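You operate a simulated robot arm through the tools that you are given. There is no shell and no other tool.

You run a simulated robot arm. Do the job below in one go: nothing can be reset, and whatever is moved stays where it is left.

## Task
Flush and dry the head, then shut the pouring machine down.
Fine: flush until the head is clean, blow it dry, mode to recirc, then the main switch off.
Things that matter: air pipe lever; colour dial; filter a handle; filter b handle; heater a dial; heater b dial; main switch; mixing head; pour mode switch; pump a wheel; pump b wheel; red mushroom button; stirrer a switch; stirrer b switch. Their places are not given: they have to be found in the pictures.

Only the result counts: the job must be done as asked and must still hold three seconds after the hand-in. Knocking over, shifting, dropping, spilling or breaking anything else fails it.

## Robot
A 6-joint arm with a three-finger gripper, fixed in place. Base frame: the origin is on the floor under the middle of its stand, x ahead of it, y to its left, z up. Lengths are in m, angles in degrees, forces in N, time in s.
It reaches about 1.213 m from its shoulder. Its first joint turns from -166.0 to 166.0 degrees. Payload 4.89 kg.
The TCP is the grasp point between the finger pads, 0.03 m short of the fingertips. In the tool frame z runs along the fingers and y along their closing line. The gripper opens to 0.164 m; its body begins 0.125 m behind the TCP.
Orientation is that of the tool frame in the base frame, as a unit quaternion [x, y, z, w]. With the fingers straight down and closing along the base's y, the tool's x points along the base's -x, its y along +y and its z along -z.

## Interface
- The arm moves only by the tool arm_command. Its argument "motion" is a list of rows, each a list of 2 entries, a list of its own where there are three numbers: the shift along the tool's x, y, z in m, then the turn, a rotation vector about the tool's x, y, z in degrees. In form: [[[x, y, z], [rx, ry, rz]], ...]. A call has 1 to 20 rows; each row is the pose to reach, as a shift and turn from the pose commanded when the call began, along the tool's axes at that moment. "grip" is the opening in per cent of the stroke, from 0 (shut) to 100 (fully open), set as the call begins (left out, the last holds). A row lasts 0.2 s, in which the tool goes at most 0.05 m and 8.6 degrees; a call with a longer step from one row to the next is refused whole, and so is a gripper value outside its range. A pose out of reach is approached as far as the arm can. The call stops where the force on the tool passes 40 N (or 10 N more than at its start, if that is more) or the arm is blocked; 0.2 s more then pass. The fingers move at their own pace (about 0.108 m/s each) and stop on an object; they squeeze with about 30 N. The grip force told is the motor's: it shows also when the fingers shut on nothing. Time passes only in rows, and 0.2 s behind the last, so rows that repeat a pose let the fingers close. The reply holds the time, the measured pose of the TCP, the force on the tool along the base axes, the opening and the grip force, in the units named above and with some noise, with the torque about the TCP (base axes, N m) and any sound that the robot's microphone picked up.
- Cameras (640 x 400 px; columns grow to the right, rows downward): "scene" is fixed at [0.2203, 0.6488, 1.7776]; the picture's right is [-0.56, -0.83, 0.00], its down [-0.63, 0.42, -0.65] and it looks along [0.54, -0.36, -0.76] (base axes); focal length 279 px, centre (320, 200). "wrist" rides on the gripper at [0.076, -0.002, -0.152] in the tool frame; the picture's right is [0.02, 1.00, 0.00], its down [-0.88, 0.02, -0.47] and it looks along [-0.47, 0.01, 0.88] (tool axes); focal length 247 px, centre (320, 200).
- camera(camera): a new picture of that camera. No time passes.
- lift_body(by): moves the trunk up (or, below 0, down) by that many m; the arm rides with it, the base frame stays. It gives what a move gives, with no picture.
- pixel_to_xyz(camera, pixels): for up to 12 pixels [column, row] of the newest picture of that camera ("zoom" is the newest enlarged one), the place [x, y, z] in the base frame of the surface seen there, good to about 0.003 m. No time passes.
- enlarge(camera, box): a new picture of the part [left, top, right, bottom] of that camera's present view, enlarged. No time passes.
- finish_job(): hands the job in; it is judged then, once.

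Leave the gripper open and the arm clear of the work at the hand-in unless told otherwise.

The tools are called after "Call:" as a command line: name --argument value ..., lists and objects as JSON in quotes. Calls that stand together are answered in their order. arm_command: Moves the arm, as the interface text tells. Its arguments: {"type":"object","properties":{"motion":{"type":"array"},"grip":{"type":"number"}},"required":["motion"]} The other tools are called the same way: lift_body (by) moves the trunk up or down; camera (camera) takes a picture; pixel_to_xyz (camera, pixels) gives the place of the surface under pixels of a picture; enlarge (camera, box) takes an enlarged picture of a part of a camera's view; finish_job () hands the job in.

At the start:

```text
time: 0.0
tcp_pos: [0.6809, 0.0904, 1.4144]
tcp_rot: [0.0, 1.0, 0.001, 0.0]
ft_force: [0.0, 0.3, -0.2]
torque: [-0.02, -0.03, 0.02]
width: 0.1639
grip_force: 0.1
trunk travel left (down, up): [-0.175, 0.215]
```

scene: 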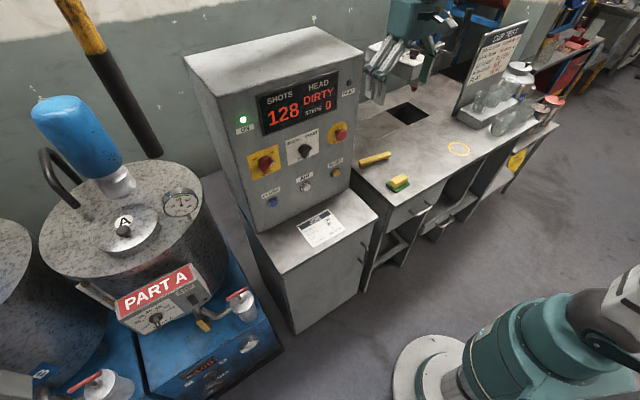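
wrist: 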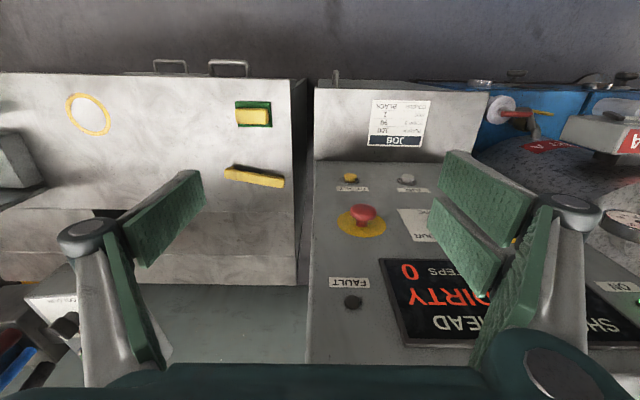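

I see a control cabinet with a display reading "SHOTS 128, HEAD DIRTY, STEPS 0", a red/yellow switch and several buttons. I'll enlarge the panel and other areas to read the labels.

Call:
enlarge --camera "scene" --box '[220, 60, 370, 220]'

Call:
enlarge --camera "scene" --box '[280, 190, 370, 260]'

Call:
enlarge --camera "scene" --box '[340, 0, 560, 200]'

Call:
enlarge --camera "scene" --box '[0, 80, 280, 400]'

```text
2.50 times, centred on (295, 140) of scene
```

zoom: 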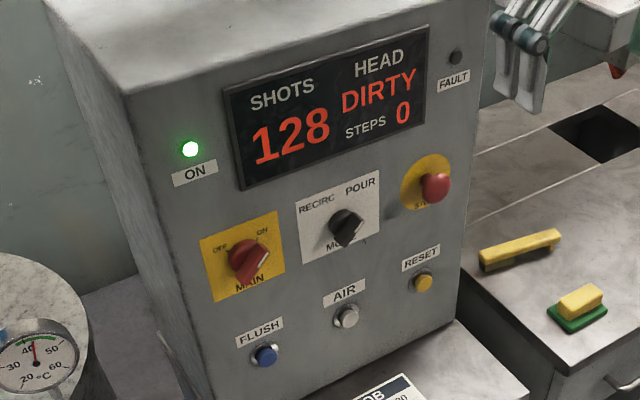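

```text
5.71 times, centred on (325, 225) of scene
```

zoom: 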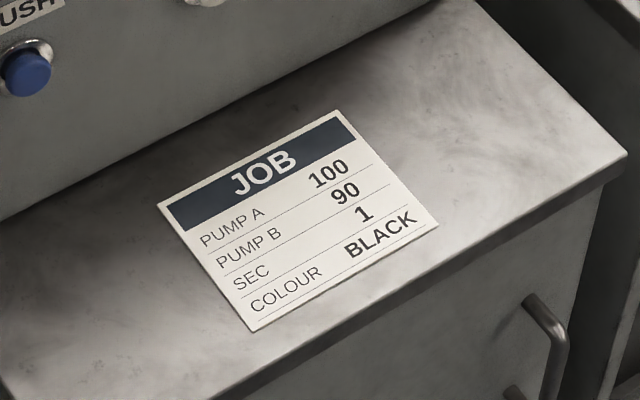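

```text
2.00 times, centred on (450, 100) of scene
```

zoom: 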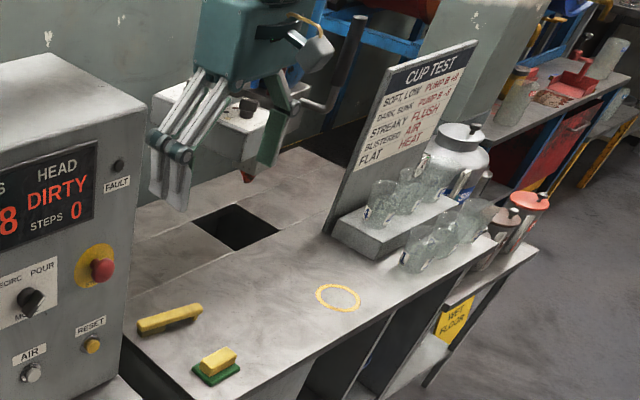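

```text
1.25 times, centred on (140, 240) of scene
```

zoom: 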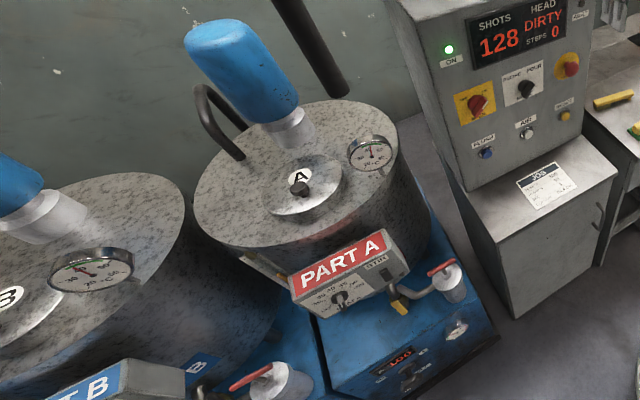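

The panel has MAIN (OFF/ON), MODE (RECIRC/POUR), STOP mushroom, FLUSH (blue), AIR (white), RESET (yellow). I need their 3D places and closer looks at the switches, plus the air pipe lever, which I have not found yet.

Call:
enlarge --camera "scene" --box '[240, 110, 350, 180]'

Call:
pixel_to_xyz --camera "scene" --pixels '[[272, 202], [305, 187], [335, 173], [265, 163], [305, 151], [341, 134], [240, 100], [350, 60], [262, 220], [340, 190], [250, 145], [330, 235]]'

Call:
enlarge --camera "scene" --box '[0, 0, 180, 120]'

Call:
enlarge --camera "scene" --box '[350, 0, 480, 110]'

```text
5.71 times, centred on (295, 145) of scene
```

zoom: 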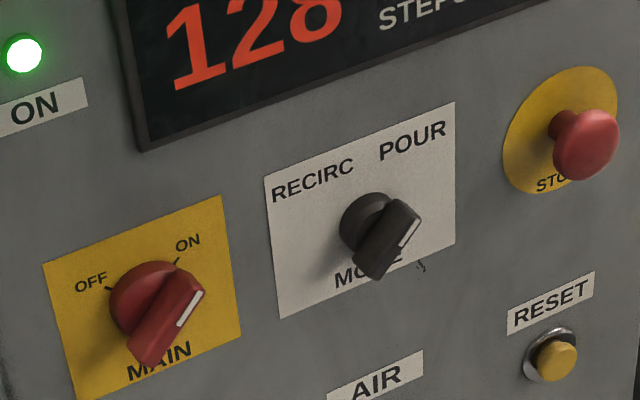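

```text
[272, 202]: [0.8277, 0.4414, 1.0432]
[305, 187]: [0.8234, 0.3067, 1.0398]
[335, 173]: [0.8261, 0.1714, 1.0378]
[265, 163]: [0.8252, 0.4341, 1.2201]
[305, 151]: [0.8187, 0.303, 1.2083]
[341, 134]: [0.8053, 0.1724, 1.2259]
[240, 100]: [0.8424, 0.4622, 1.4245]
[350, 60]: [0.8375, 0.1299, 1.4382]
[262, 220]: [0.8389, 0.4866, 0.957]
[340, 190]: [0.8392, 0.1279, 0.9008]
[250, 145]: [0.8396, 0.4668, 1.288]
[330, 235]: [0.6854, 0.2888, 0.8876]
```

```text
3.33 times, centred on (90, 60) of scene
```

zoom: 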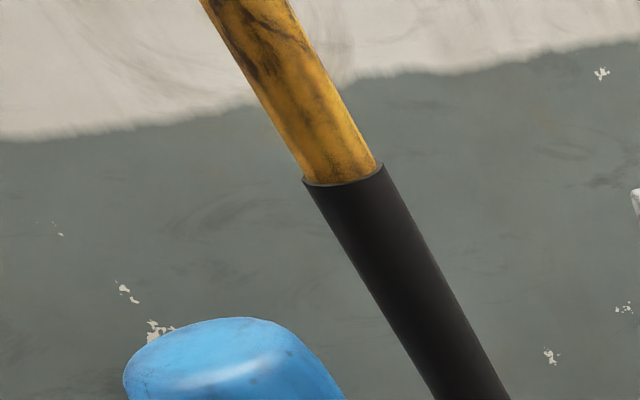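

```text
3.64 times, centred on (415, 55) of scene
```

zoom: 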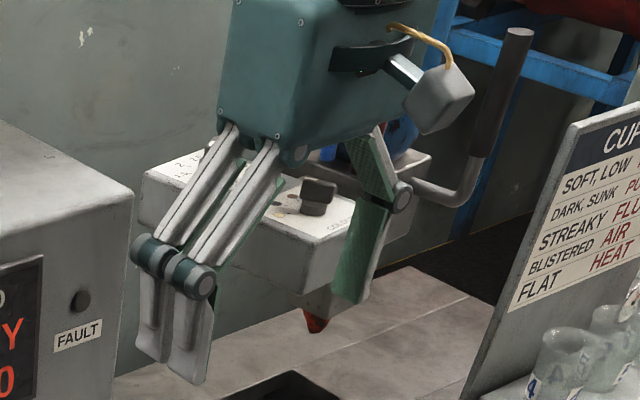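

Panel front lies at about x=0.84, facing −x. Now I want the mixing head, drain hole and surroundings in 3D before moving anything.

Call:
pixel_to_xyz --camera "scene" --pixels '[[424, 78], [408, 112], [460, 149], [375, 158], [398, 183], [480, 60], [448, 30], [395, 60], [500, 110], [420, 68], [385, 35], [270, 50]]'

Call:
pixel_to_xyz --camera "scene" --pixels '[[426, 80], [390, 107], [412, 100], [428, 111], [405, 125], [495, 90], [540, 100], [353, 210], [122, 222], [155, 318], [200, 325], [240, 300]]'

```text
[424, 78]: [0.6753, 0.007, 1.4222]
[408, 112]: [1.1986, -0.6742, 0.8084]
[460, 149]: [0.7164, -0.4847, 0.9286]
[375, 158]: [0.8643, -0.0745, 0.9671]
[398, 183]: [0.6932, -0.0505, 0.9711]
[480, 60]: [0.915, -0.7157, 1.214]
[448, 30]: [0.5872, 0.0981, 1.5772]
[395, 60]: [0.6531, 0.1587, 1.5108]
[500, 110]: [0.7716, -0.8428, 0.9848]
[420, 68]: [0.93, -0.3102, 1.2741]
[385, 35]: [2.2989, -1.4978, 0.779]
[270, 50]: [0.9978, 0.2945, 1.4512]
```

```text
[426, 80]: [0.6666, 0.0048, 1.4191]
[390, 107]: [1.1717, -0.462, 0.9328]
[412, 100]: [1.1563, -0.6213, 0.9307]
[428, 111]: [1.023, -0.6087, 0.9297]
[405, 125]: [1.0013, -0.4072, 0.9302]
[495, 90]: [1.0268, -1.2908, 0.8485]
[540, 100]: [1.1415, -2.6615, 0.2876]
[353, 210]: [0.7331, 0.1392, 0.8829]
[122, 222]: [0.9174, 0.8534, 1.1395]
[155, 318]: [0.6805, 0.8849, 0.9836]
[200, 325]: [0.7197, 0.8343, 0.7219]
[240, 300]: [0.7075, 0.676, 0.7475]
```

The drain hole sits around (1.09, −0.52, 0.93). The gripper hides the mixing head, so I'll first move back slightly and start tilting the fingers toward the panel (+x), a small test step first.

Call:
arm_command --motion '[[[0.02, 0, 0], [0, -8, 0]], [[0.04, 0, 0], [0, -16, 0]], [[0.06, 0, 0], [0, -24, 0]]]' --grip 0

```text
time: 0.8
tcp_pos: [0.6226, 0.0905, 1.4134]
tcp_rot: [-0.001, 0.978, 0.0, 0.209]
ft_force: [1.9, 0.4, -0.9]
torque: [-0.01, 0.21, -0.01]
width: 0.0
grip_force: 8.9
trunk travel left (down, up): [-0.175, 0.215]
```

The tilt direction is right. I'll continue tilting to horizontal, and take a look at both pictures.

Call:
arm_command --motion '[[[0, 0.03, 0], [0, -8.25, 0]], [[0, 0.06, 0], [0, -16.5, 0]], [[0, 0.09, 0], [0, -24.75, 0]], [[0, 0.12, 0], [0, -33, 0]], [[0, 0.15, 0], [0, -41.25, 0]], [[0, 0.18, 0], [0, -49.5, 0]], [[0, 0.21, 0], [0, -57.75, 0]], [[0, 0.21, 0], [0, -66, 0]]]'

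Call:
camera --camera "scene"

Call:
camera --camera "wrist"

```text
time: 2.6
tcp_pos: [0.62, 0.3012, 1.4135]
tcp_rot: [0.0, 0.706, 0.0, 0.708]
ft_force: [0.3, -0.3, -1.0]
torque: [0.05, 0.0, 0.02]
width: 0.0
grip_force: 30.2
trunk travel left (down, up): [-0.175, 0.215]
```

```text
taken
```

scene: 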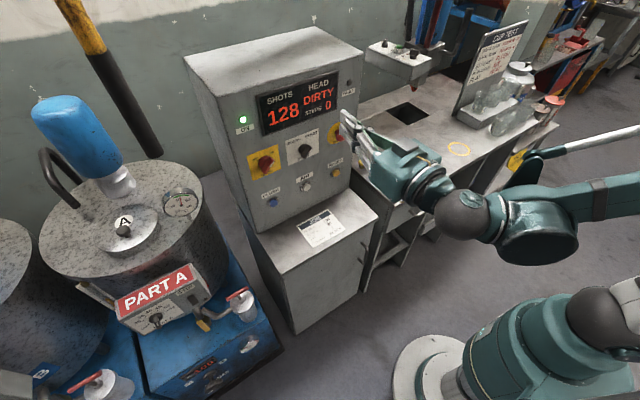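

```text
taken
```

wrist: 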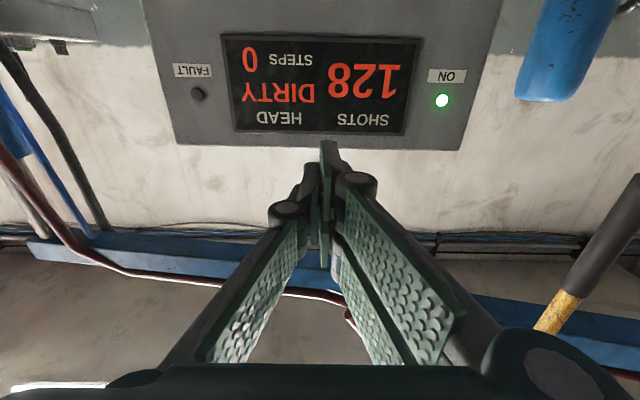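

The arm is horizontal and the mixing head is now visible. Let me enlarge it and the area around it.

Call:
enlarge --camera "scene" --box '[350, 0, 480, 110]'

Call:
enlarge --camera "scene" --box '[350, 90, 560, 220]'

Call:
enlarge --camera "scene" --box '[80, 260, 290, 400]'

Call:
enlarge --camera "scene" --box '[0, 200, 160, 400]'

Call:
enlarge --camera "wrist" --box '[0, 0, 250, 240]'

```text
3.64 times, centred on (415, 55) of scene
```

zoom: 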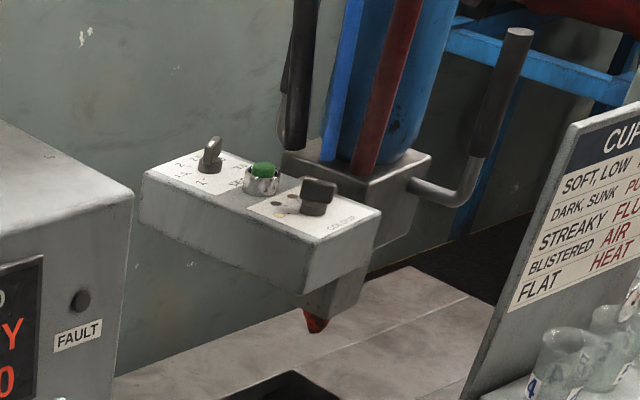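

```text
3.05 times, centred on (455, 155) of scene
```

zoom: 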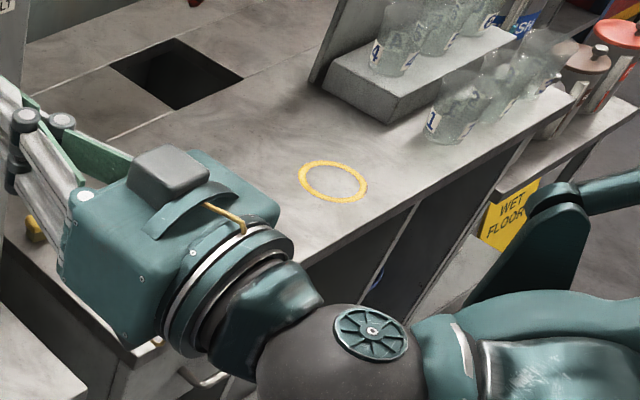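

```text
2.86 times, centred on (185, 330) of scene
```

zoom: 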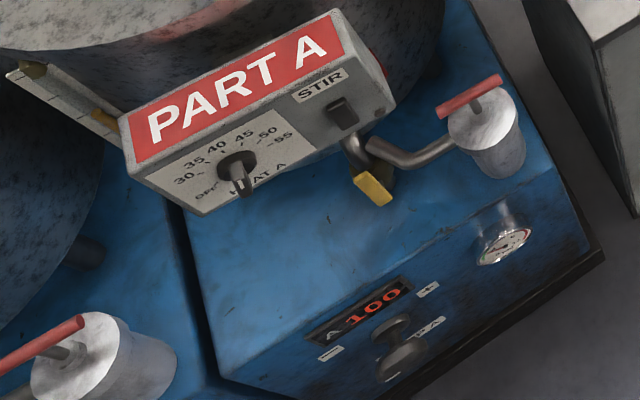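

```text
2.00 times, centred on (80, 300) of scene
```

zoom: 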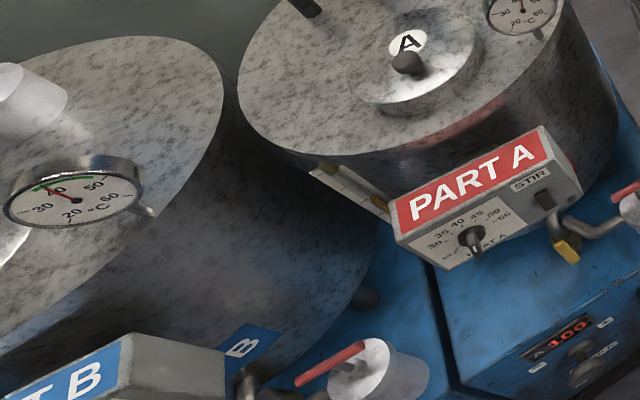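

```text
1.67 times, centred on (125, 120) of wrist
```

zoom: 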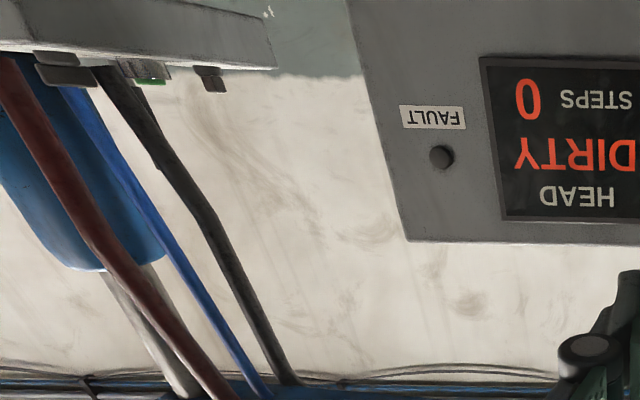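

Now I'll get positions for the head: nozzle tip, handle, box corners. I'll retake the zoom of the head and query it.

Call:
enlarge --camera "scene" --box '[360, 20, 460, 130]'

Call:
pixel_to_xyz --camera "scene" --pixels '[[413.5, 88], [413.5, 90], [390, 107], [412, 100], [428, 111], [405, 125], [400, 68], [370, 55], [415, 78], [450, 35], [437, 50], [387, 50]]'

```text
3.64 times, centred on (410, 75) of scene
```

zoom: 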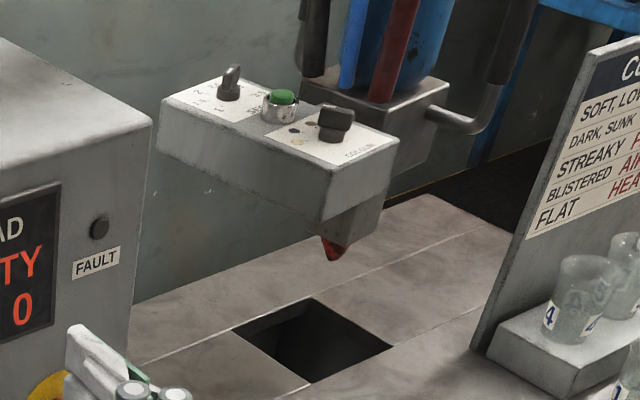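

```text
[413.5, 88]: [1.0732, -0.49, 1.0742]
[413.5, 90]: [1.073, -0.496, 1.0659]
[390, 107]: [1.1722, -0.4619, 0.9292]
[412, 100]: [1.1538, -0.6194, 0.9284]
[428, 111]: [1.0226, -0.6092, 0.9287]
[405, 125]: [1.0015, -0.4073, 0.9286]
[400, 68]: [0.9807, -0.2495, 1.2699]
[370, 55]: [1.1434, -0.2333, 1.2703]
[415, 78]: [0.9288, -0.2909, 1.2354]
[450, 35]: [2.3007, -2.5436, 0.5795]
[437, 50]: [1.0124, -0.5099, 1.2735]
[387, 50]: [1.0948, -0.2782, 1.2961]
```

The nozzle tip (≈1.08, −0.50, 1.07) is over the drain hole (x 1.00–1.17, y −0.41…−0.62), so a flush runs into the hole. I'll look once more for the air pipe lever in the remaining parts of the pictures.

Call:
enlarge --camera "wrist" --box '[440, 100, 640, 400]'

Call:
enlarge --camera "wrist" --box '[0, 180, 220, 400]'

Call:
enlarge --camera "scene" --box '[440, 0, 640, 160]'

Call:
enlarge --camera "scene" --box '[340, 180, 460, 280]'

```text
1.33 times, centred on (540, 250) of wrist
```

zoom: 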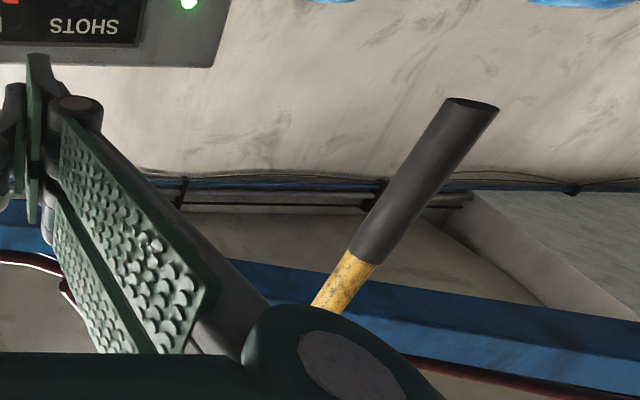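

```text
1.82 times, centred on (110, 290) of wrist
```

zoom: 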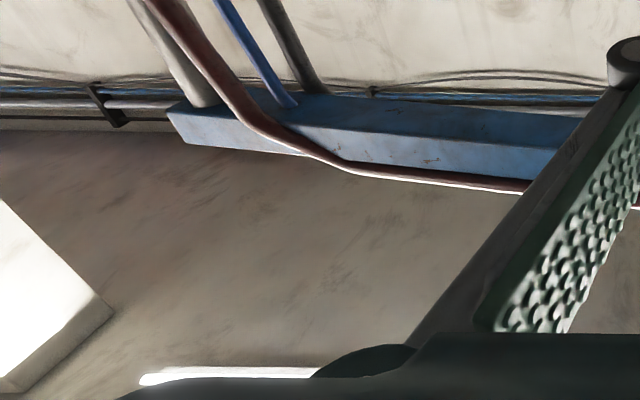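

```text
2.50 times, centred on (540, 80) of scene
```

zoom: 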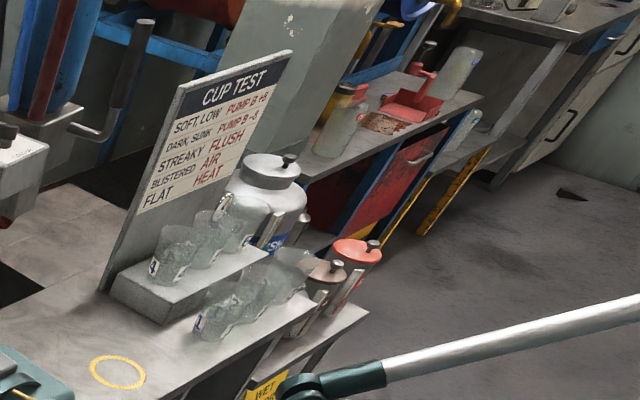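

```text
4.00 times, centred on (400, 230) of scene
```

zoom: 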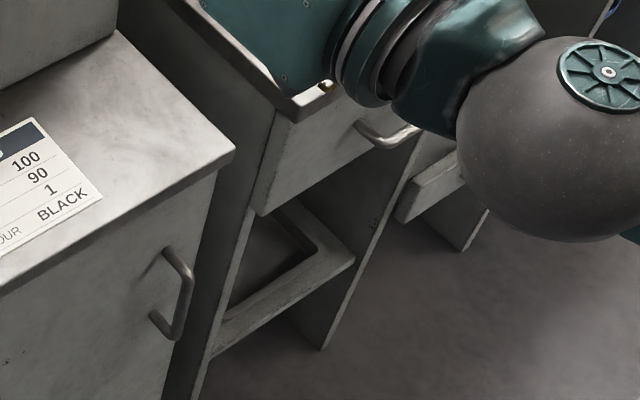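

No sign of the lever in need right now. Next I'll measure the button and knob centres precisely from an enlarged panel picture.

Call:
enlarge --camera "scene" --box '[240, 130, 350, 215]'

```text
4.71 times, centred on (295, 172) of scene
```

zoom: 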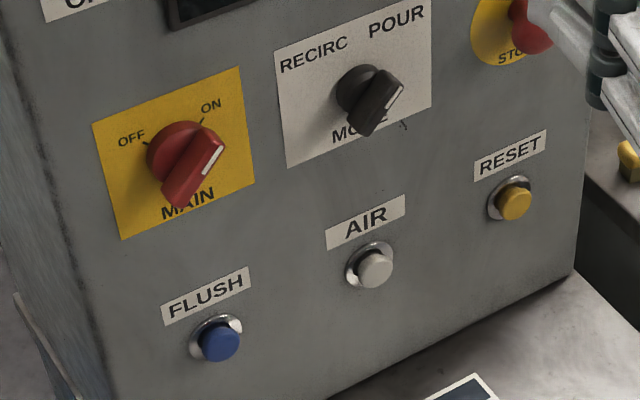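

Call:
pixel_to_xyz --camera "zoom" --pixels '[[220, 343], [210, 330], [215, 362], [376, 270], [358, 255], [515, 203], [180, 150], [212, 152], [180, 195], [372, 90], [398, 92], [372, 125]]'

Call:
pixel_to_xyz --camera "zoom" --pixels '[[192, 177], [222, 135], [196, 150], [384, 105], [360, 68], [395, 70], [95, 122], [255, 185], [238, 68], [118, 240], [275, 45], [430, 105]]'

```text
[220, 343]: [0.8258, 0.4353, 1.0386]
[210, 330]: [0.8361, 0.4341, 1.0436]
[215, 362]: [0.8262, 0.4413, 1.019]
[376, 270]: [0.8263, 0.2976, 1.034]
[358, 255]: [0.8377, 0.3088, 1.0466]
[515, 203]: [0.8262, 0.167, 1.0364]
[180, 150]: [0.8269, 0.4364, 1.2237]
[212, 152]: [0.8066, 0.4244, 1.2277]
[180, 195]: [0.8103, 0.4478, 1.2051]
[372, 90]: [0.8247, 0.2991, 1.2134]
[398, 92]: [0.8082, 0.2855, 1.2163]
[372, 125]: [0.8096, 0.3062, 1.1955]
```

```text
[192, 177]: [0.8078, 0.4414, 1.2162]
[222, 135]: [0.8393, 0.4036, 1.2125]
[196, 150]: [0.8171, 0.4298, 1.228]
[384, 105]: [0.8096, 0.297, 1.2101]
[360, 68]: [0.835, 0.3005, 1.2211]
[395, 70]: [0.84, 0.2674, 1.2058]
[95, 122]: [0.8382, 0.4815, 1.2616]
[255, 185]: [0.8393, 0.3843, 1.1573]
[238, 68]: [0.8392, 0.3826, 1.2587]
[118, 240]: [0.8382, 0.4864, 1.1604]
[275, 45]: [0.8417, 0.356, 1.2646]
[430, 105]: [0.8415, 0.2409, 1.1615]
```

Button faces: FLUSH ≈ (0.826, 0.436, 1.037), AIR ≈ (0.826, 0.300, 1.036), RESET ≈ (0.826, 0.168, 1.036); knobs MAIN ≈ (0.807, 0.434, 1.213), MODE ≈ (0.808, 0.298, 1.211). I'll move with closed fingers in front of FLUSH, tips about 5 cm away.

Call:
arm_command --motion '[[[0.038, 0.0134, 0], [0, 0, 0]], [[0.076, 0.027, 0], [0, 0, 0]], [[0.114, 0.04, 0], [0, 0, 0]], [[0.152, 0.054, 0], [0, 0, 0]], [[0.19, 0.067, 0], [0, 0, 0]], [[0.228, 0.08, 0.02], [0, 0, 0]], [[0.266, 0.094, 0.04], [0, 0, 0]], [[0.304, 0.107, 0.06], [0, 0, 0]], [[0.342, 0.12, 0.08], [0, 0, 0]], [[0.3765, 0.134, 0.1], [0, 0, 0]], [[0.3765, 0.134, 0.12], [0, 0, 0]]]' --grip 0

Call:
camera --camera "scene"

Call:
camera --camera "wrist"

```text
time: 5.0
tcp_pos: [0.7455, 0.441, 1.0482]
tcp_rot: [0.001, 0.708, -0.001, 0.706]
ft_force: [-1.2, 0.7, -0.1]
torque: [0.0, 0.04, -0.06]
width: 0.0002
grip_force: 30.2
out of reach, approached as far as the arm can: row 9, 10, 11
trunk travel left (down, up): [-0.175, 0.215]
```

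```text
taken
```

scene: 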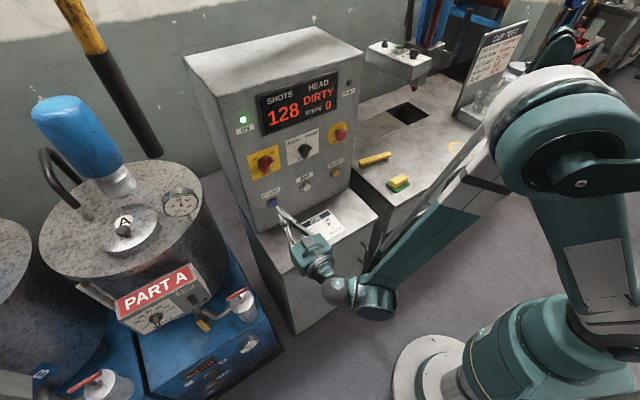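

```text
taken
```

wrist: 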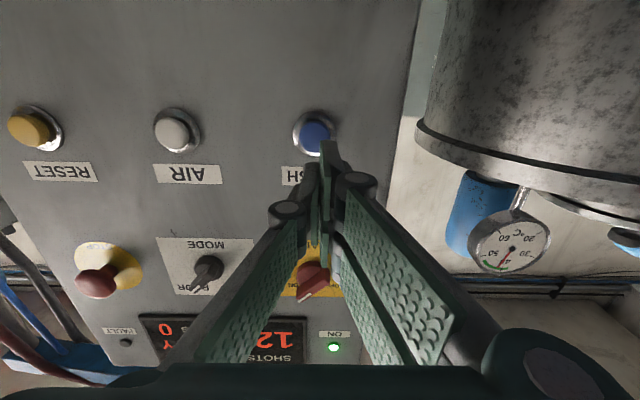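

The lowest part of the motion was out of reach: the shoulder is high, so the forearm points steeply down. I'll back off and raise the hand by 0.2 m, then lower the trunk so the arm gets a more comfortable posture.

Call:
arm_command --motion '[[[0, 0, -0.03], [0, 0, 0]], [[0, 0, -0.06], [0, 0, 0]], [[-0.04, 0, -0.08], [0, 0, 0]], [[-0.08, 0, -0.08], [0, 0, 0]], [[-0.12, 0, -0.08], [0, 0, 0]], [[-0.16, 0, -0.08], [0, 0, 0]], [[-0.2, 0, -0.08], [0, 0, 0]]]'

```text
time: 6.6
tcp_pos: [0.6667, 0.4409, 1.2496]
tcp_rot: [0.001, 0.707, -0.001, 0.707]
ft_force: [1.2, 0.3, -0.7]
torque: [0.01, 0.02, -0.12]
width: 0.0001
grip_force: 30.1
out of reach, approached as far as the arm can: row 1, 2
trunk travel left (down, up): [-0.175, 0.215]
```

Hand is at z=1.25 and clear. Now lower the trunk by 0.17 m (the hand goes to about z=1.08, x=0.67, above the ledge at 0.89).

Call:
lift_body --by -0.17

Call:
camera --camera "scene"

Call:
camera --camera "wrist"

```text
time: 8.5
tcp_pos: [0.6671, 0.4405, 1.0804]
tcp_rot: [0.0, 0.707, 0.0, 0.707]
ft_force: [0.0, -0.8, -0.5]
torque: [0.01, 0.0, 0.01]
width: 0.0002
grip_force: 30.0
trunk travel left (down, up): [-0.005, 0.385]
```

```text
taken
```

scene: 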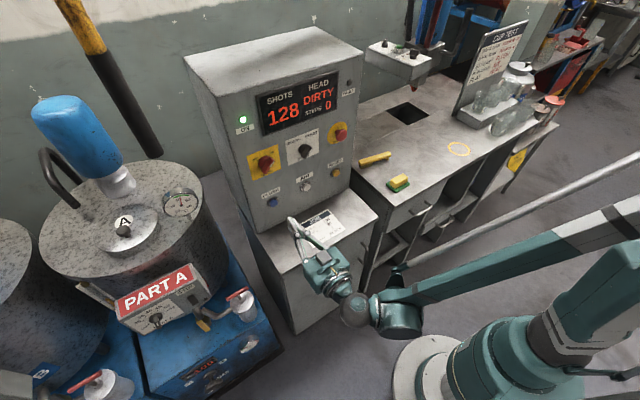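

```text
taken
```

wrist: 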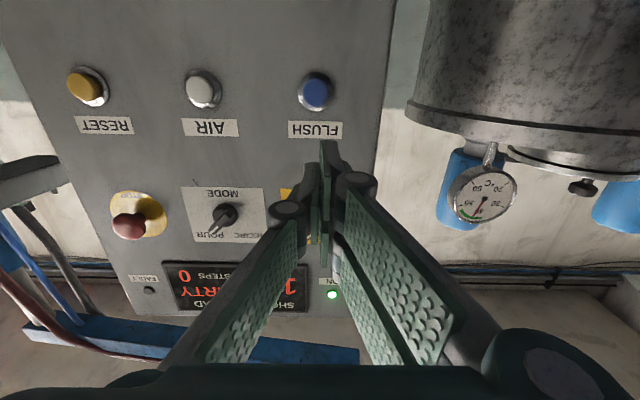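

The arm is in a better posture. I'll measure where the closed fingertips really are in the wrist picture (tips near (330,145) and (308,170)) and the FLUSH button at (315,92).

Call:
enlarge --camera "wrist" --box '[260, 60, 400, 220]'

Call:
pixel_to_xyz --camera "wrist" --pixels '[[327, 144], [334, 150], [325, 160], [308, 168], [312, 175], [302, 195], [318, 92], [202, 92], [88, 86], [226, 215], [312, 200], [325, 200]]'

```text
2.50 times, centred on (330, 140) of wrist
```

zoom: 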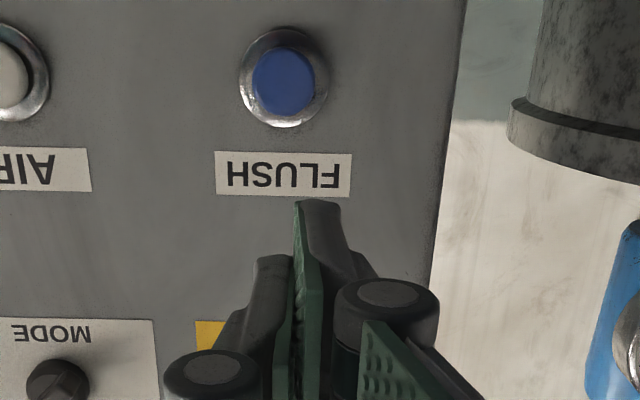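

```text
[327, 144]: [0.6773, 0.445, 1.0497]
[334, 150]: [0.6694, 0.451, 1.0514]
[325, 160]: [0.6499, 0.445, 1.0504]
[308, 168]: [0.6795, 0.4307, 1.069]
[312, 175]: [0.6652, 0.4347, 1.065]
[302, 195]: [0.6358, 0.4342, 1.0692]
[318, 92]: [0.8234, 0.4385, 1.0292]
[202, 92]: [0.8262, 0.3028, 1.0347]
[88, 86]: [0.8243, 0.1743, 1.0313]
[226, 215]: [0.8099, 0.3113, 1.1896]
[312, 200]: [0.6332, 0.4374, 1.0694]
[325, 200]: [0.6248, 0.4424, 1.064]
```

I'll measure the edges of the FLUSH button face in the enlarged picture to find its centre.

Call:
pixel_to_xyz --camera "zoom" --pixels '[[256, 80], [313, 80], [285, 52], [285, 110], [285, 80], [245, 80], [324, 80], [285, 34], [285, 122], [330, 200], [265, 262], [300, 205]]'

```text
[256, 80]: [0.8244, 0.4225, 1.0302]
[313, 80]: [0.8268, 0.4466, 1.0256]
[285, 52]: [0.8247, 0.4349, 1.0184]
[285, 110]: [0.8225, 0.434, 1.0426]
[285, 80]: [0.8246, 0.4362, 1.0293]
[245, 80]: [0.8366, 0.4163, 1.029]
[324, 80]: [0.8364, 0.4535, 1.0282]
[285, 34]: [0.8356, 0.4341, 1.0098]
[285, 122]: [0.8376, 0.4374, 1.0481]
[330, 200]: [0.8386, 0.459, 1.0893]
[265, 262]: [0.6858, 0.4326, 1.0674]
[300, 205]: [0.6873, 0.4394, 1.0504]
```

FLUSH centre: (0.825, 0.435, 1.030), radius about 12 mm. I'll drop the hand 5 cm to button height and advance to about 2 cm before contact.

Call:
arm_command --motion '[[[0.025, 0, 0], [0, 0, 0]], [[0.05, 0, 0], [0, 0, 0]], [[0.05, 0, 0.04], [0, 0, 0]], [[0.05, 0, 0.08], [0, 0, 0]], [[0.05, 0, 0.105], [0, 0, 0]]]'

Call:
enlarge --camera "wrist" --box '[260, 60, 400, 220]'

```text
time: 9.7
tcp_pos: [0.7717, 0.442, 1.0287]
tcp_rot: [0.0, 0.707, 0.0, 0.707]
ft_force: [-1.3, 0.3, 1.1]
torque: [0.03, 0.11, 0.02]
width: 0.0
grip_force: 29.9
trunk travel left (down, up): [-0.005, 0.385]
```

```text
2.50 times, centred on (330, 140) of wrist
```

zoom: 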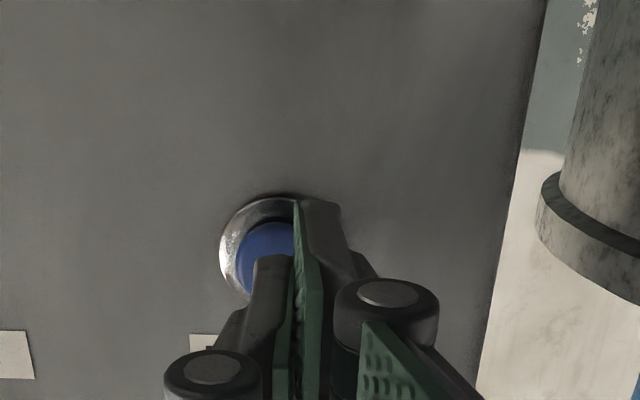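

The single finger's tip is lined up with the blue face. Now I press slowly in 3–4 mm steps.

Call:
arm_command --motion '[[[0, 0, 0.01], [0, 0, 0]], [[0, 0, 0.018], [0, 0, 0]], [[0, 0, 0.022], [0, 0, 0]], [[0, 0, 0.025], [0, 0, 0]], [[0, 0, 0.028], [0, 0, 0]], [[0, 0, 0.03], [0, 0, 0]]]'

Call:
enlarge --camera "scene" --box '[220, 60, 370, 220]'

```text
time: 11.1
tcp_pos: [0.8013, 0.4406, 1.0296]
tcp_rot: [-0.001, 0.707, 0.001, 0.707]
ft_force: [-2.4, -0.9, -0.2]
torque: [0.01, -0.01, -0.03]
width: 0.0059
grip_force: 44.9
trunk travel left (down, up): [-0.005, 0.385]
```

```text
2.50 times, centred on (295, 140) of scene
```

zoom: 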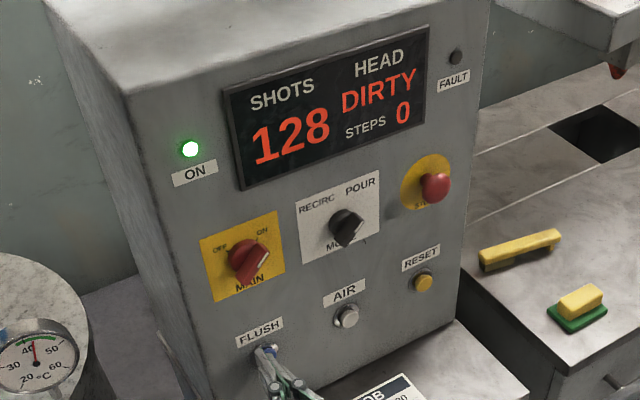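

There's slight contact (opening 5.9 mm, −2.4 N), with no change on the display. Let me see the fingertips up close before pushing further.

Call:
enlarge --camera "wrist" --box '[260, 60, 400, 220]'

Call:
enlarge --camera "scene" --box '[245, 180, 325, 240]'

```text
2.50 times, centred on (330, 140) of wrist
```

zoom: 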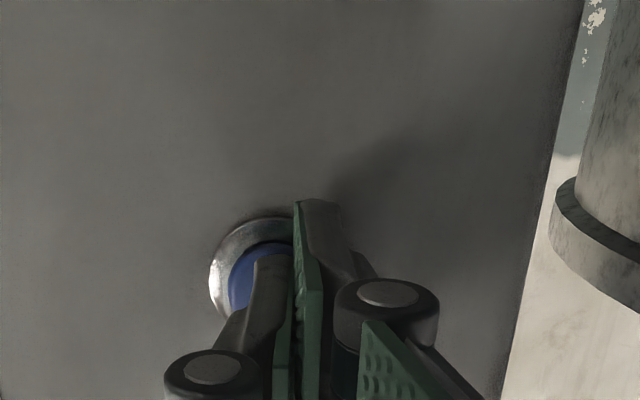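

```text
6.67 times, centred on (285, 210) of scene
```

zoom: 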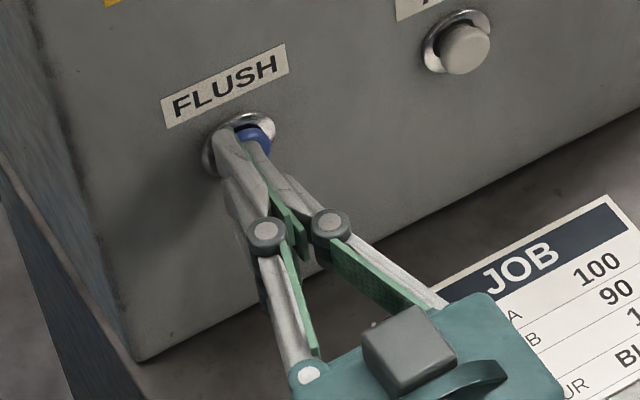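

The finger is on the button and the button has begun to sink. I'll push a few mm more and hold for about a second.

Call:
arm_command --motion '[[[0, 0, 0.002], [0, 0, 0]], [[0, 0, 0.004], [0, 0, 0]], [[0, 0, 0.006], [0, 0, 0]], [[0, 0, 0.006], [0, 0, 0]], [[0, 0, 0.006], [0, 0, 0]]]'

Call:
enlarge --camera "scene" --box '[220, 60, 370, 220]'

Call:
enlarge --camera "scene" --box '[360, 20, 460, 130]'

```text
time: 12.3
tcp_pos: [0.8071, 0.4411, 1.0301]
tcp_rot: [0.001, 0.707, -0.001, 0.708]
ft_force: [-28.0, 1.8, -6.3]
torque: [0.03, 0.2, 0.06]
width: 0.006
grip_force: 45.0
trunk travel left (down, up): [-0.005, 0.385]
heard: click
```

```text
2.50 times, centred on (295, 140) of scene
```

zoom: 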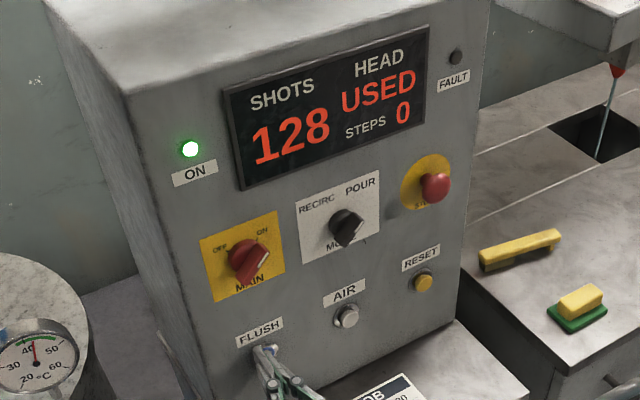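

```text
3.64 times, centred on (410, 75) of scene
```

zoom: 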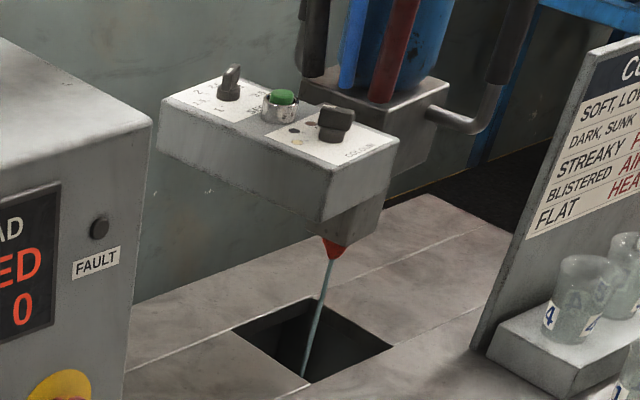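

A click was heard: the stream runs from the nozzle into the hole and HEAD now reads "USED". I keep holding and check the display in short intervals.

Call:
arm_command --motion '[[[0, 0, 0], [0, 0, 0]], [[0, 0, 0], [0, 0, 0]], [[0, 0, 0], [0, 0, 0]]]'

Call:
enlarge --camera "scene" --box '[220, 60, 370, 220]'

```text
time: 13.1
tcp_pos: [0.8073, 0.4409, 1.0305]
tcp_rot: [0.0, 0.707, 0.0, 0.707]
ft_force: [-29.8, 2.6, -7.5]
torque: [-0.02, 0.26, 0.09]
width: 0.0058
grip_force: 45.0
trunk travel left (down, up): [-0.005, 0.385]
```

```text
2.50 times, centred on (295, 140) of scene
```

zoom: 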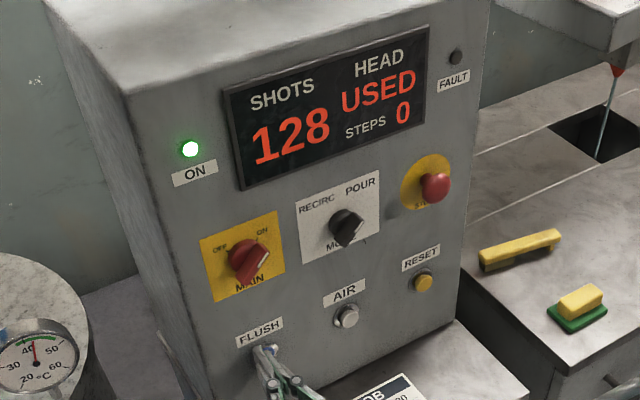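

Still "USED", the stream is still running. I hold on.

Call:
arm_command --motion '[[[0, 0, 0], [0, 0, 0]], [[0, 0, 0], [0, 0, 0]], [[0, 0, 0], [0, 0, 0]], [[0, 0, 0], [0, 0, 0]]]'

Call:
enlarge --camera "scene" --box '[220, 60, 370, 220]'

```text
time: 14.1
tcp_pos: [0.8086, 0.4409, 1.0302]
tcp_rot: [-0.001, 0.707, 0.0, 0.708]
ft_force: [-29.1, 2.8, -7.2]
torque: [0.0, 0.18, 0.07]
width: 0.0058
grip_force: 44.5
trunk travel left (down, up): [-0.005, 0.385]
```

```text
2.50 times, centred on (295, 140) of scene
```

zoom: 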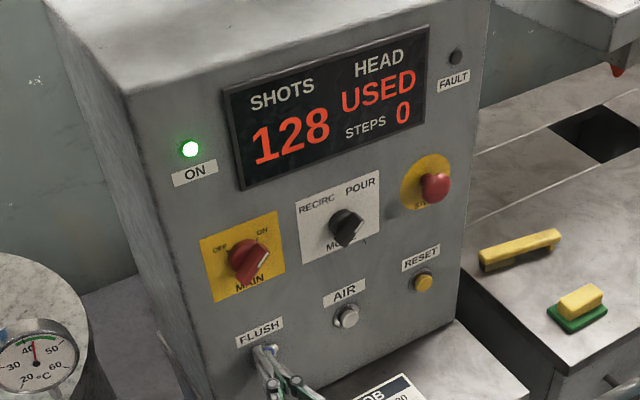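

The stream stopped by itself (a timed flush), and HEAD still reads "USED", so one flush took it from DIRTY to USED. I release the button and press again.

Call:
arm_command --motion '[[[0, 0, -0.008], [0, 0, 0]], [[0, 0, -0.016], [0, 0, 0]], [[0, 0, -0.02], [0, 0, 0]]]'

Call:
enlarge --camera "scene" --box '[220, 60, 370, 220]'

```text
time: 14.9
tcp_pos: [0.7884, 0.4405, 1.0303]
tcp_rot: [0.001, 0.707, 0.0, 0.707]
ft_force: [0.2, 0.2, -0.8]
torque: [-0.02, -0.02, -0.02]
width: 0.0
grip_force: 44.8
trunk travel left (down, up): [-0.005, 0.385]
```

```text
2.50 times, centred on (295, 140) of scene
```

zoom: 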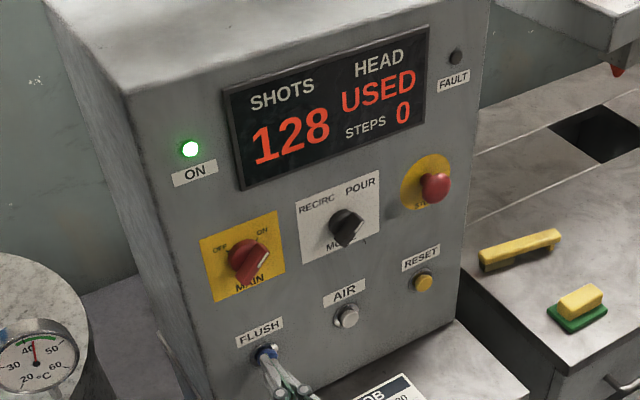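

Released (force near zero, button back out). Second press of FLUSH now.

Call:
arm_command --motion '[[[0, 0, 0.008], [0, 0, 0]], [[0, 0, 0.014], [0, 0, 0]], [[0, 0, 0.018], [0, 0, 0]], [[0, 0, 0.02], [0, 0, 0]], [[0, 0, 0.02], [0, 0, 0]]]'

Call:
enlarge --camera "scene" --box '[220, 60, 370, 220]'

```text
time: 16.1
tcp_pos: [0.8073, 0.4415, 1.0286]
tcp_rot: [0.001, 0.707, 0.0, 0.707]
ft_force: [-28.9, -10.0, -7.9]
torque: [0.0, 0.23, -0.23]
width: 0.0062
grip_force: 45.1
trunk travel left (down, up): [-0.005, 0.385]
heard: click
```

```text
2.50 times, centred on (295, 140) of scene
```

zoom: 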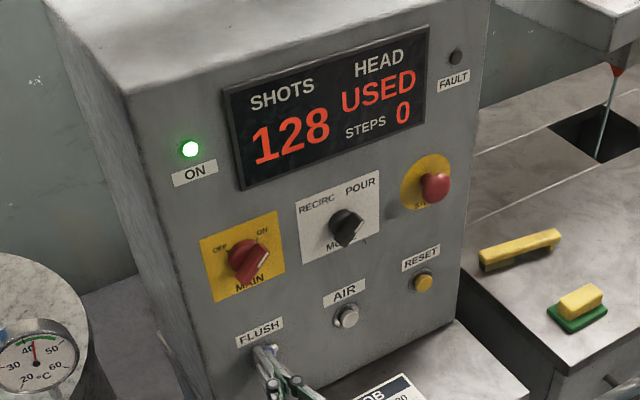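

Click heard and the second flush is running; still "USED" so far. I hold for about two seconds and check the display and the nozzle.

Call:
arm_command --motion '[[[0, 0, 0], [0, 0, 0]], [[0, 0, 0], [0, 0, 0]], [[0, 0, 0], [0, 0, 0]], [[0, 0, 0], [0, 0, 0]], [[0, 0, 0], [0, 0, 0]], [[0, 0, 0], [0, 0, 0]], [[0, 0, 0], [0, 0, 0]], [[0, 0, 0], [0, 0, 0]]]'

Call:
enlarge --camera "scene" --box '[220, 60, 370, 220]'

Call:
enlarge --camera "scene" --box '[360, 20, 460, 130]'

```text
time: 17.9
tcp_pos: [0.8056, 0.4427, 1.0305]
tcp_rot: [0.0, 0.706, 0.0, 0.708]
ft_force: [-30.4, -5.7, -2.4]
torque: [0.0, 0.07, -0.12]
width: 0.0059
grip_force: 44.8
trunk travel left (down, up): [-0.005, 0.385]
```

```text
2.50 times, centred on (295, 140) of scene
```

zoom: 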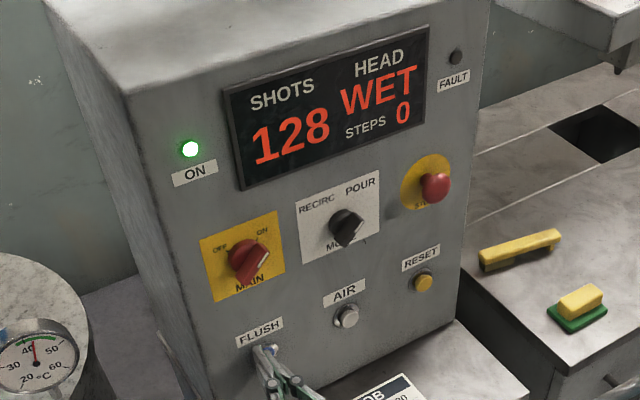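

```text
3.64 times, centred on (410, 75) of scene
```

zoom: 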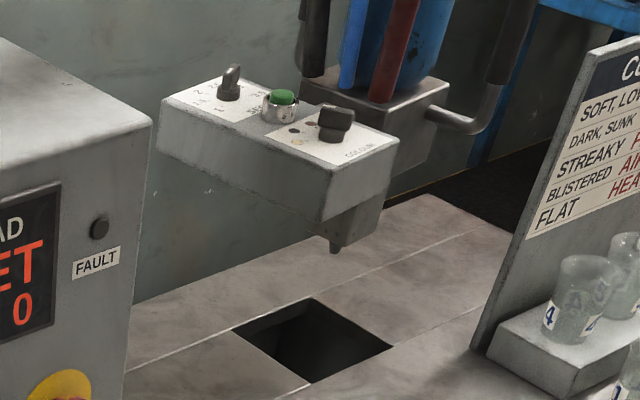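

HEAD now reads "WET" and the nozzle tip is clean grey. I release FLUSH, retreat 5 cm and move sideways to AIR (y ≈ 0.30).

Call:
arm_command --motion '[[[0, 0, -0.02], [0, 0, 0]], [[0, 0, -0.05], [0, 0, 0]], [[0, -0.045, -0.05], [0, 0, 0]], [[0, -0.09, -0.05], [0, 0, 0]], [[0, -0.136, -0.05], [0, 0, 0]]]'

Call:
enlarge --camera "wrist" --box '[260, 60, 400, 220]'

Call:
camera --camera "wrist"

```text
time: 19.1
tcp_pos: [0.7587, 0.3069, 1.0285]
tcp_rot: [0.001, 0.707, 0.0, 0.707]
ft_force: [0.4, 1.8, -0.3]
torque: [0.02, -0.09, -0.26]
width: 0.0
grip_force: 45.0
trunk travel left (down, up): [-0.005, 0.385]
```

```text
2.50 times, centred on (330, 140) of wrist
```

zoom: 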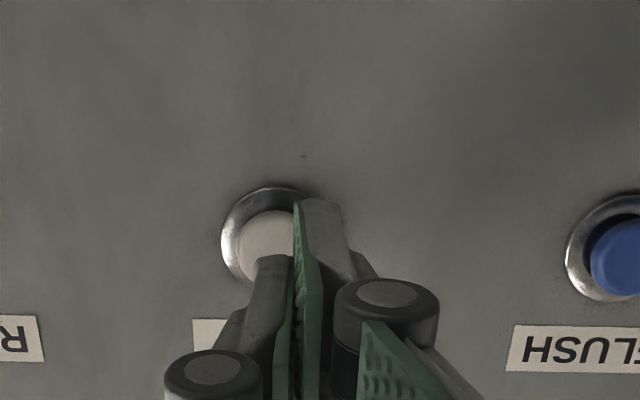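

```text
taken
```

wrist: 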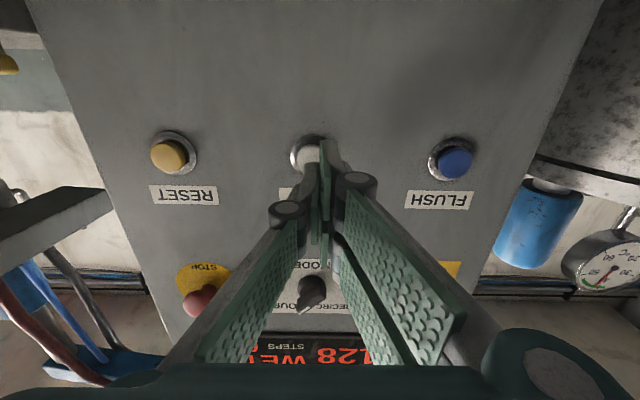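

Aligned with the AIR button. I press it in: fast approach 2 cm, then in small steps to the same depth as before.

Call:
arm_command --motion '[[[0, 0, 0.02], [0, 0, 0]], [[0, 0, 0.032], [0, 0, 0]], [[0, 0, 0.038], [0, 0, 0]], [[0, 0, 0.043], [0, 0, 0]], [[0, 0, 0.047], [0, 0, 0]], [[0, 0, 0.049], [0, 0, 0]], [[0, 0, 0.049], [0, 0, 0]]]'

Call:
enlarge --camera "scene" --box '[220, 60, 370, 220]'

Call:
enlarge --camera "scene" --box '[360, 20, 460, 130]'

```text
time: 20.7
tcp_pos: [0.8076, 0.3051, 1.0315]
tcp_rot: [-0.001, 0.708, 0.0, 0.707]
ft_force: [-23.2, -4.2, -10.6]
torque: [-0.01, 0.24, -0.09]
width: 0.0061
grip_force: 44.7
trunk travel left (down, up): [-0.005, 0.385]
heard: click
```

```text
2.50 times, centred on (295, 140) of scene
```

zoom: 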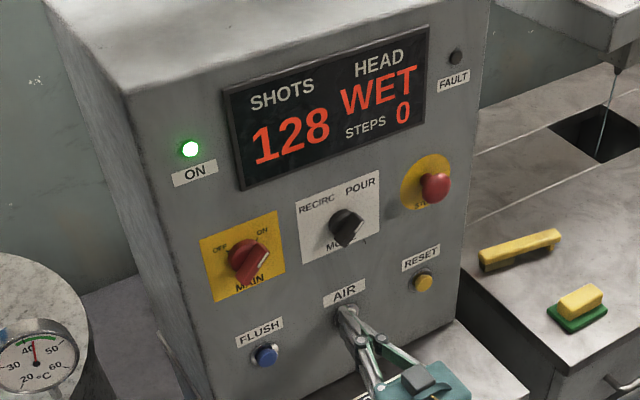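

```text
3.64 times, centred on (410, 75) of scene
```

zoom: 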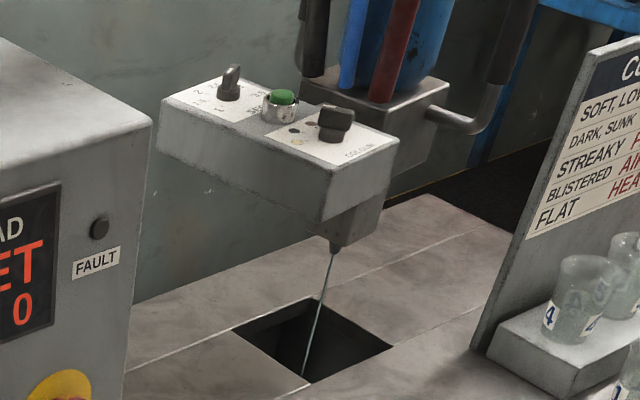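

Click heard and air is blowing through the nozzle (thin jet); HEAD still reads "WET". I hold and watch.

Call:
arm_command --motion '[[[0, 0, 0], [0, 0, 0]], [[0, 0, 0], [0, 0, 0]], [[0, 0, 0], [0, 0, 0]], [[0, 0, 0], [0, 0, 0]], [[0, 0, 0], [0, 0, 0]], [[0, 0, 0], [0, 0, 0]], [[0, 0, 0], [0, 0, 0]], [[0, 0, 0], [0, 0, 0]]]'

Call:
enlarge --camera "scene" --box '[220, 60, 370, 220]'

Call:
enlarge --camera "scene" --box '[360, 20, 460, 130]'

```text
time: 22.5
tcp_pos: [0.806, 0.3061, 1.0301]
tcp_rot: [0.0, 0.708, 0.0, 0.707]
ft_force: [-22.2, -2.4, -2.3]
torque: [-0.06, 0.11, -0.02]
width: 0.006
grip_force: 45.1
trunk travel left (down, up): [-0.005, 0.385]
```

```text
2.50 times, centred on (295, 140) of scene
```

zoom: 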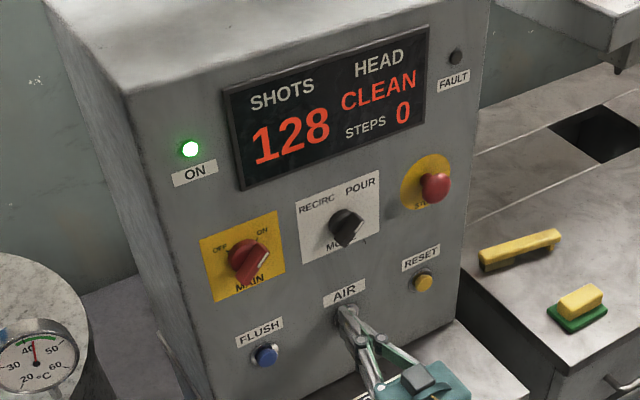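

```text
3.64 times, centred on (410, 75) of scene
```

zoom: 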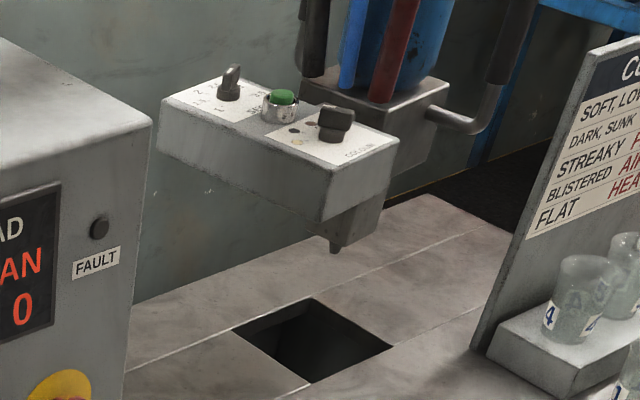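

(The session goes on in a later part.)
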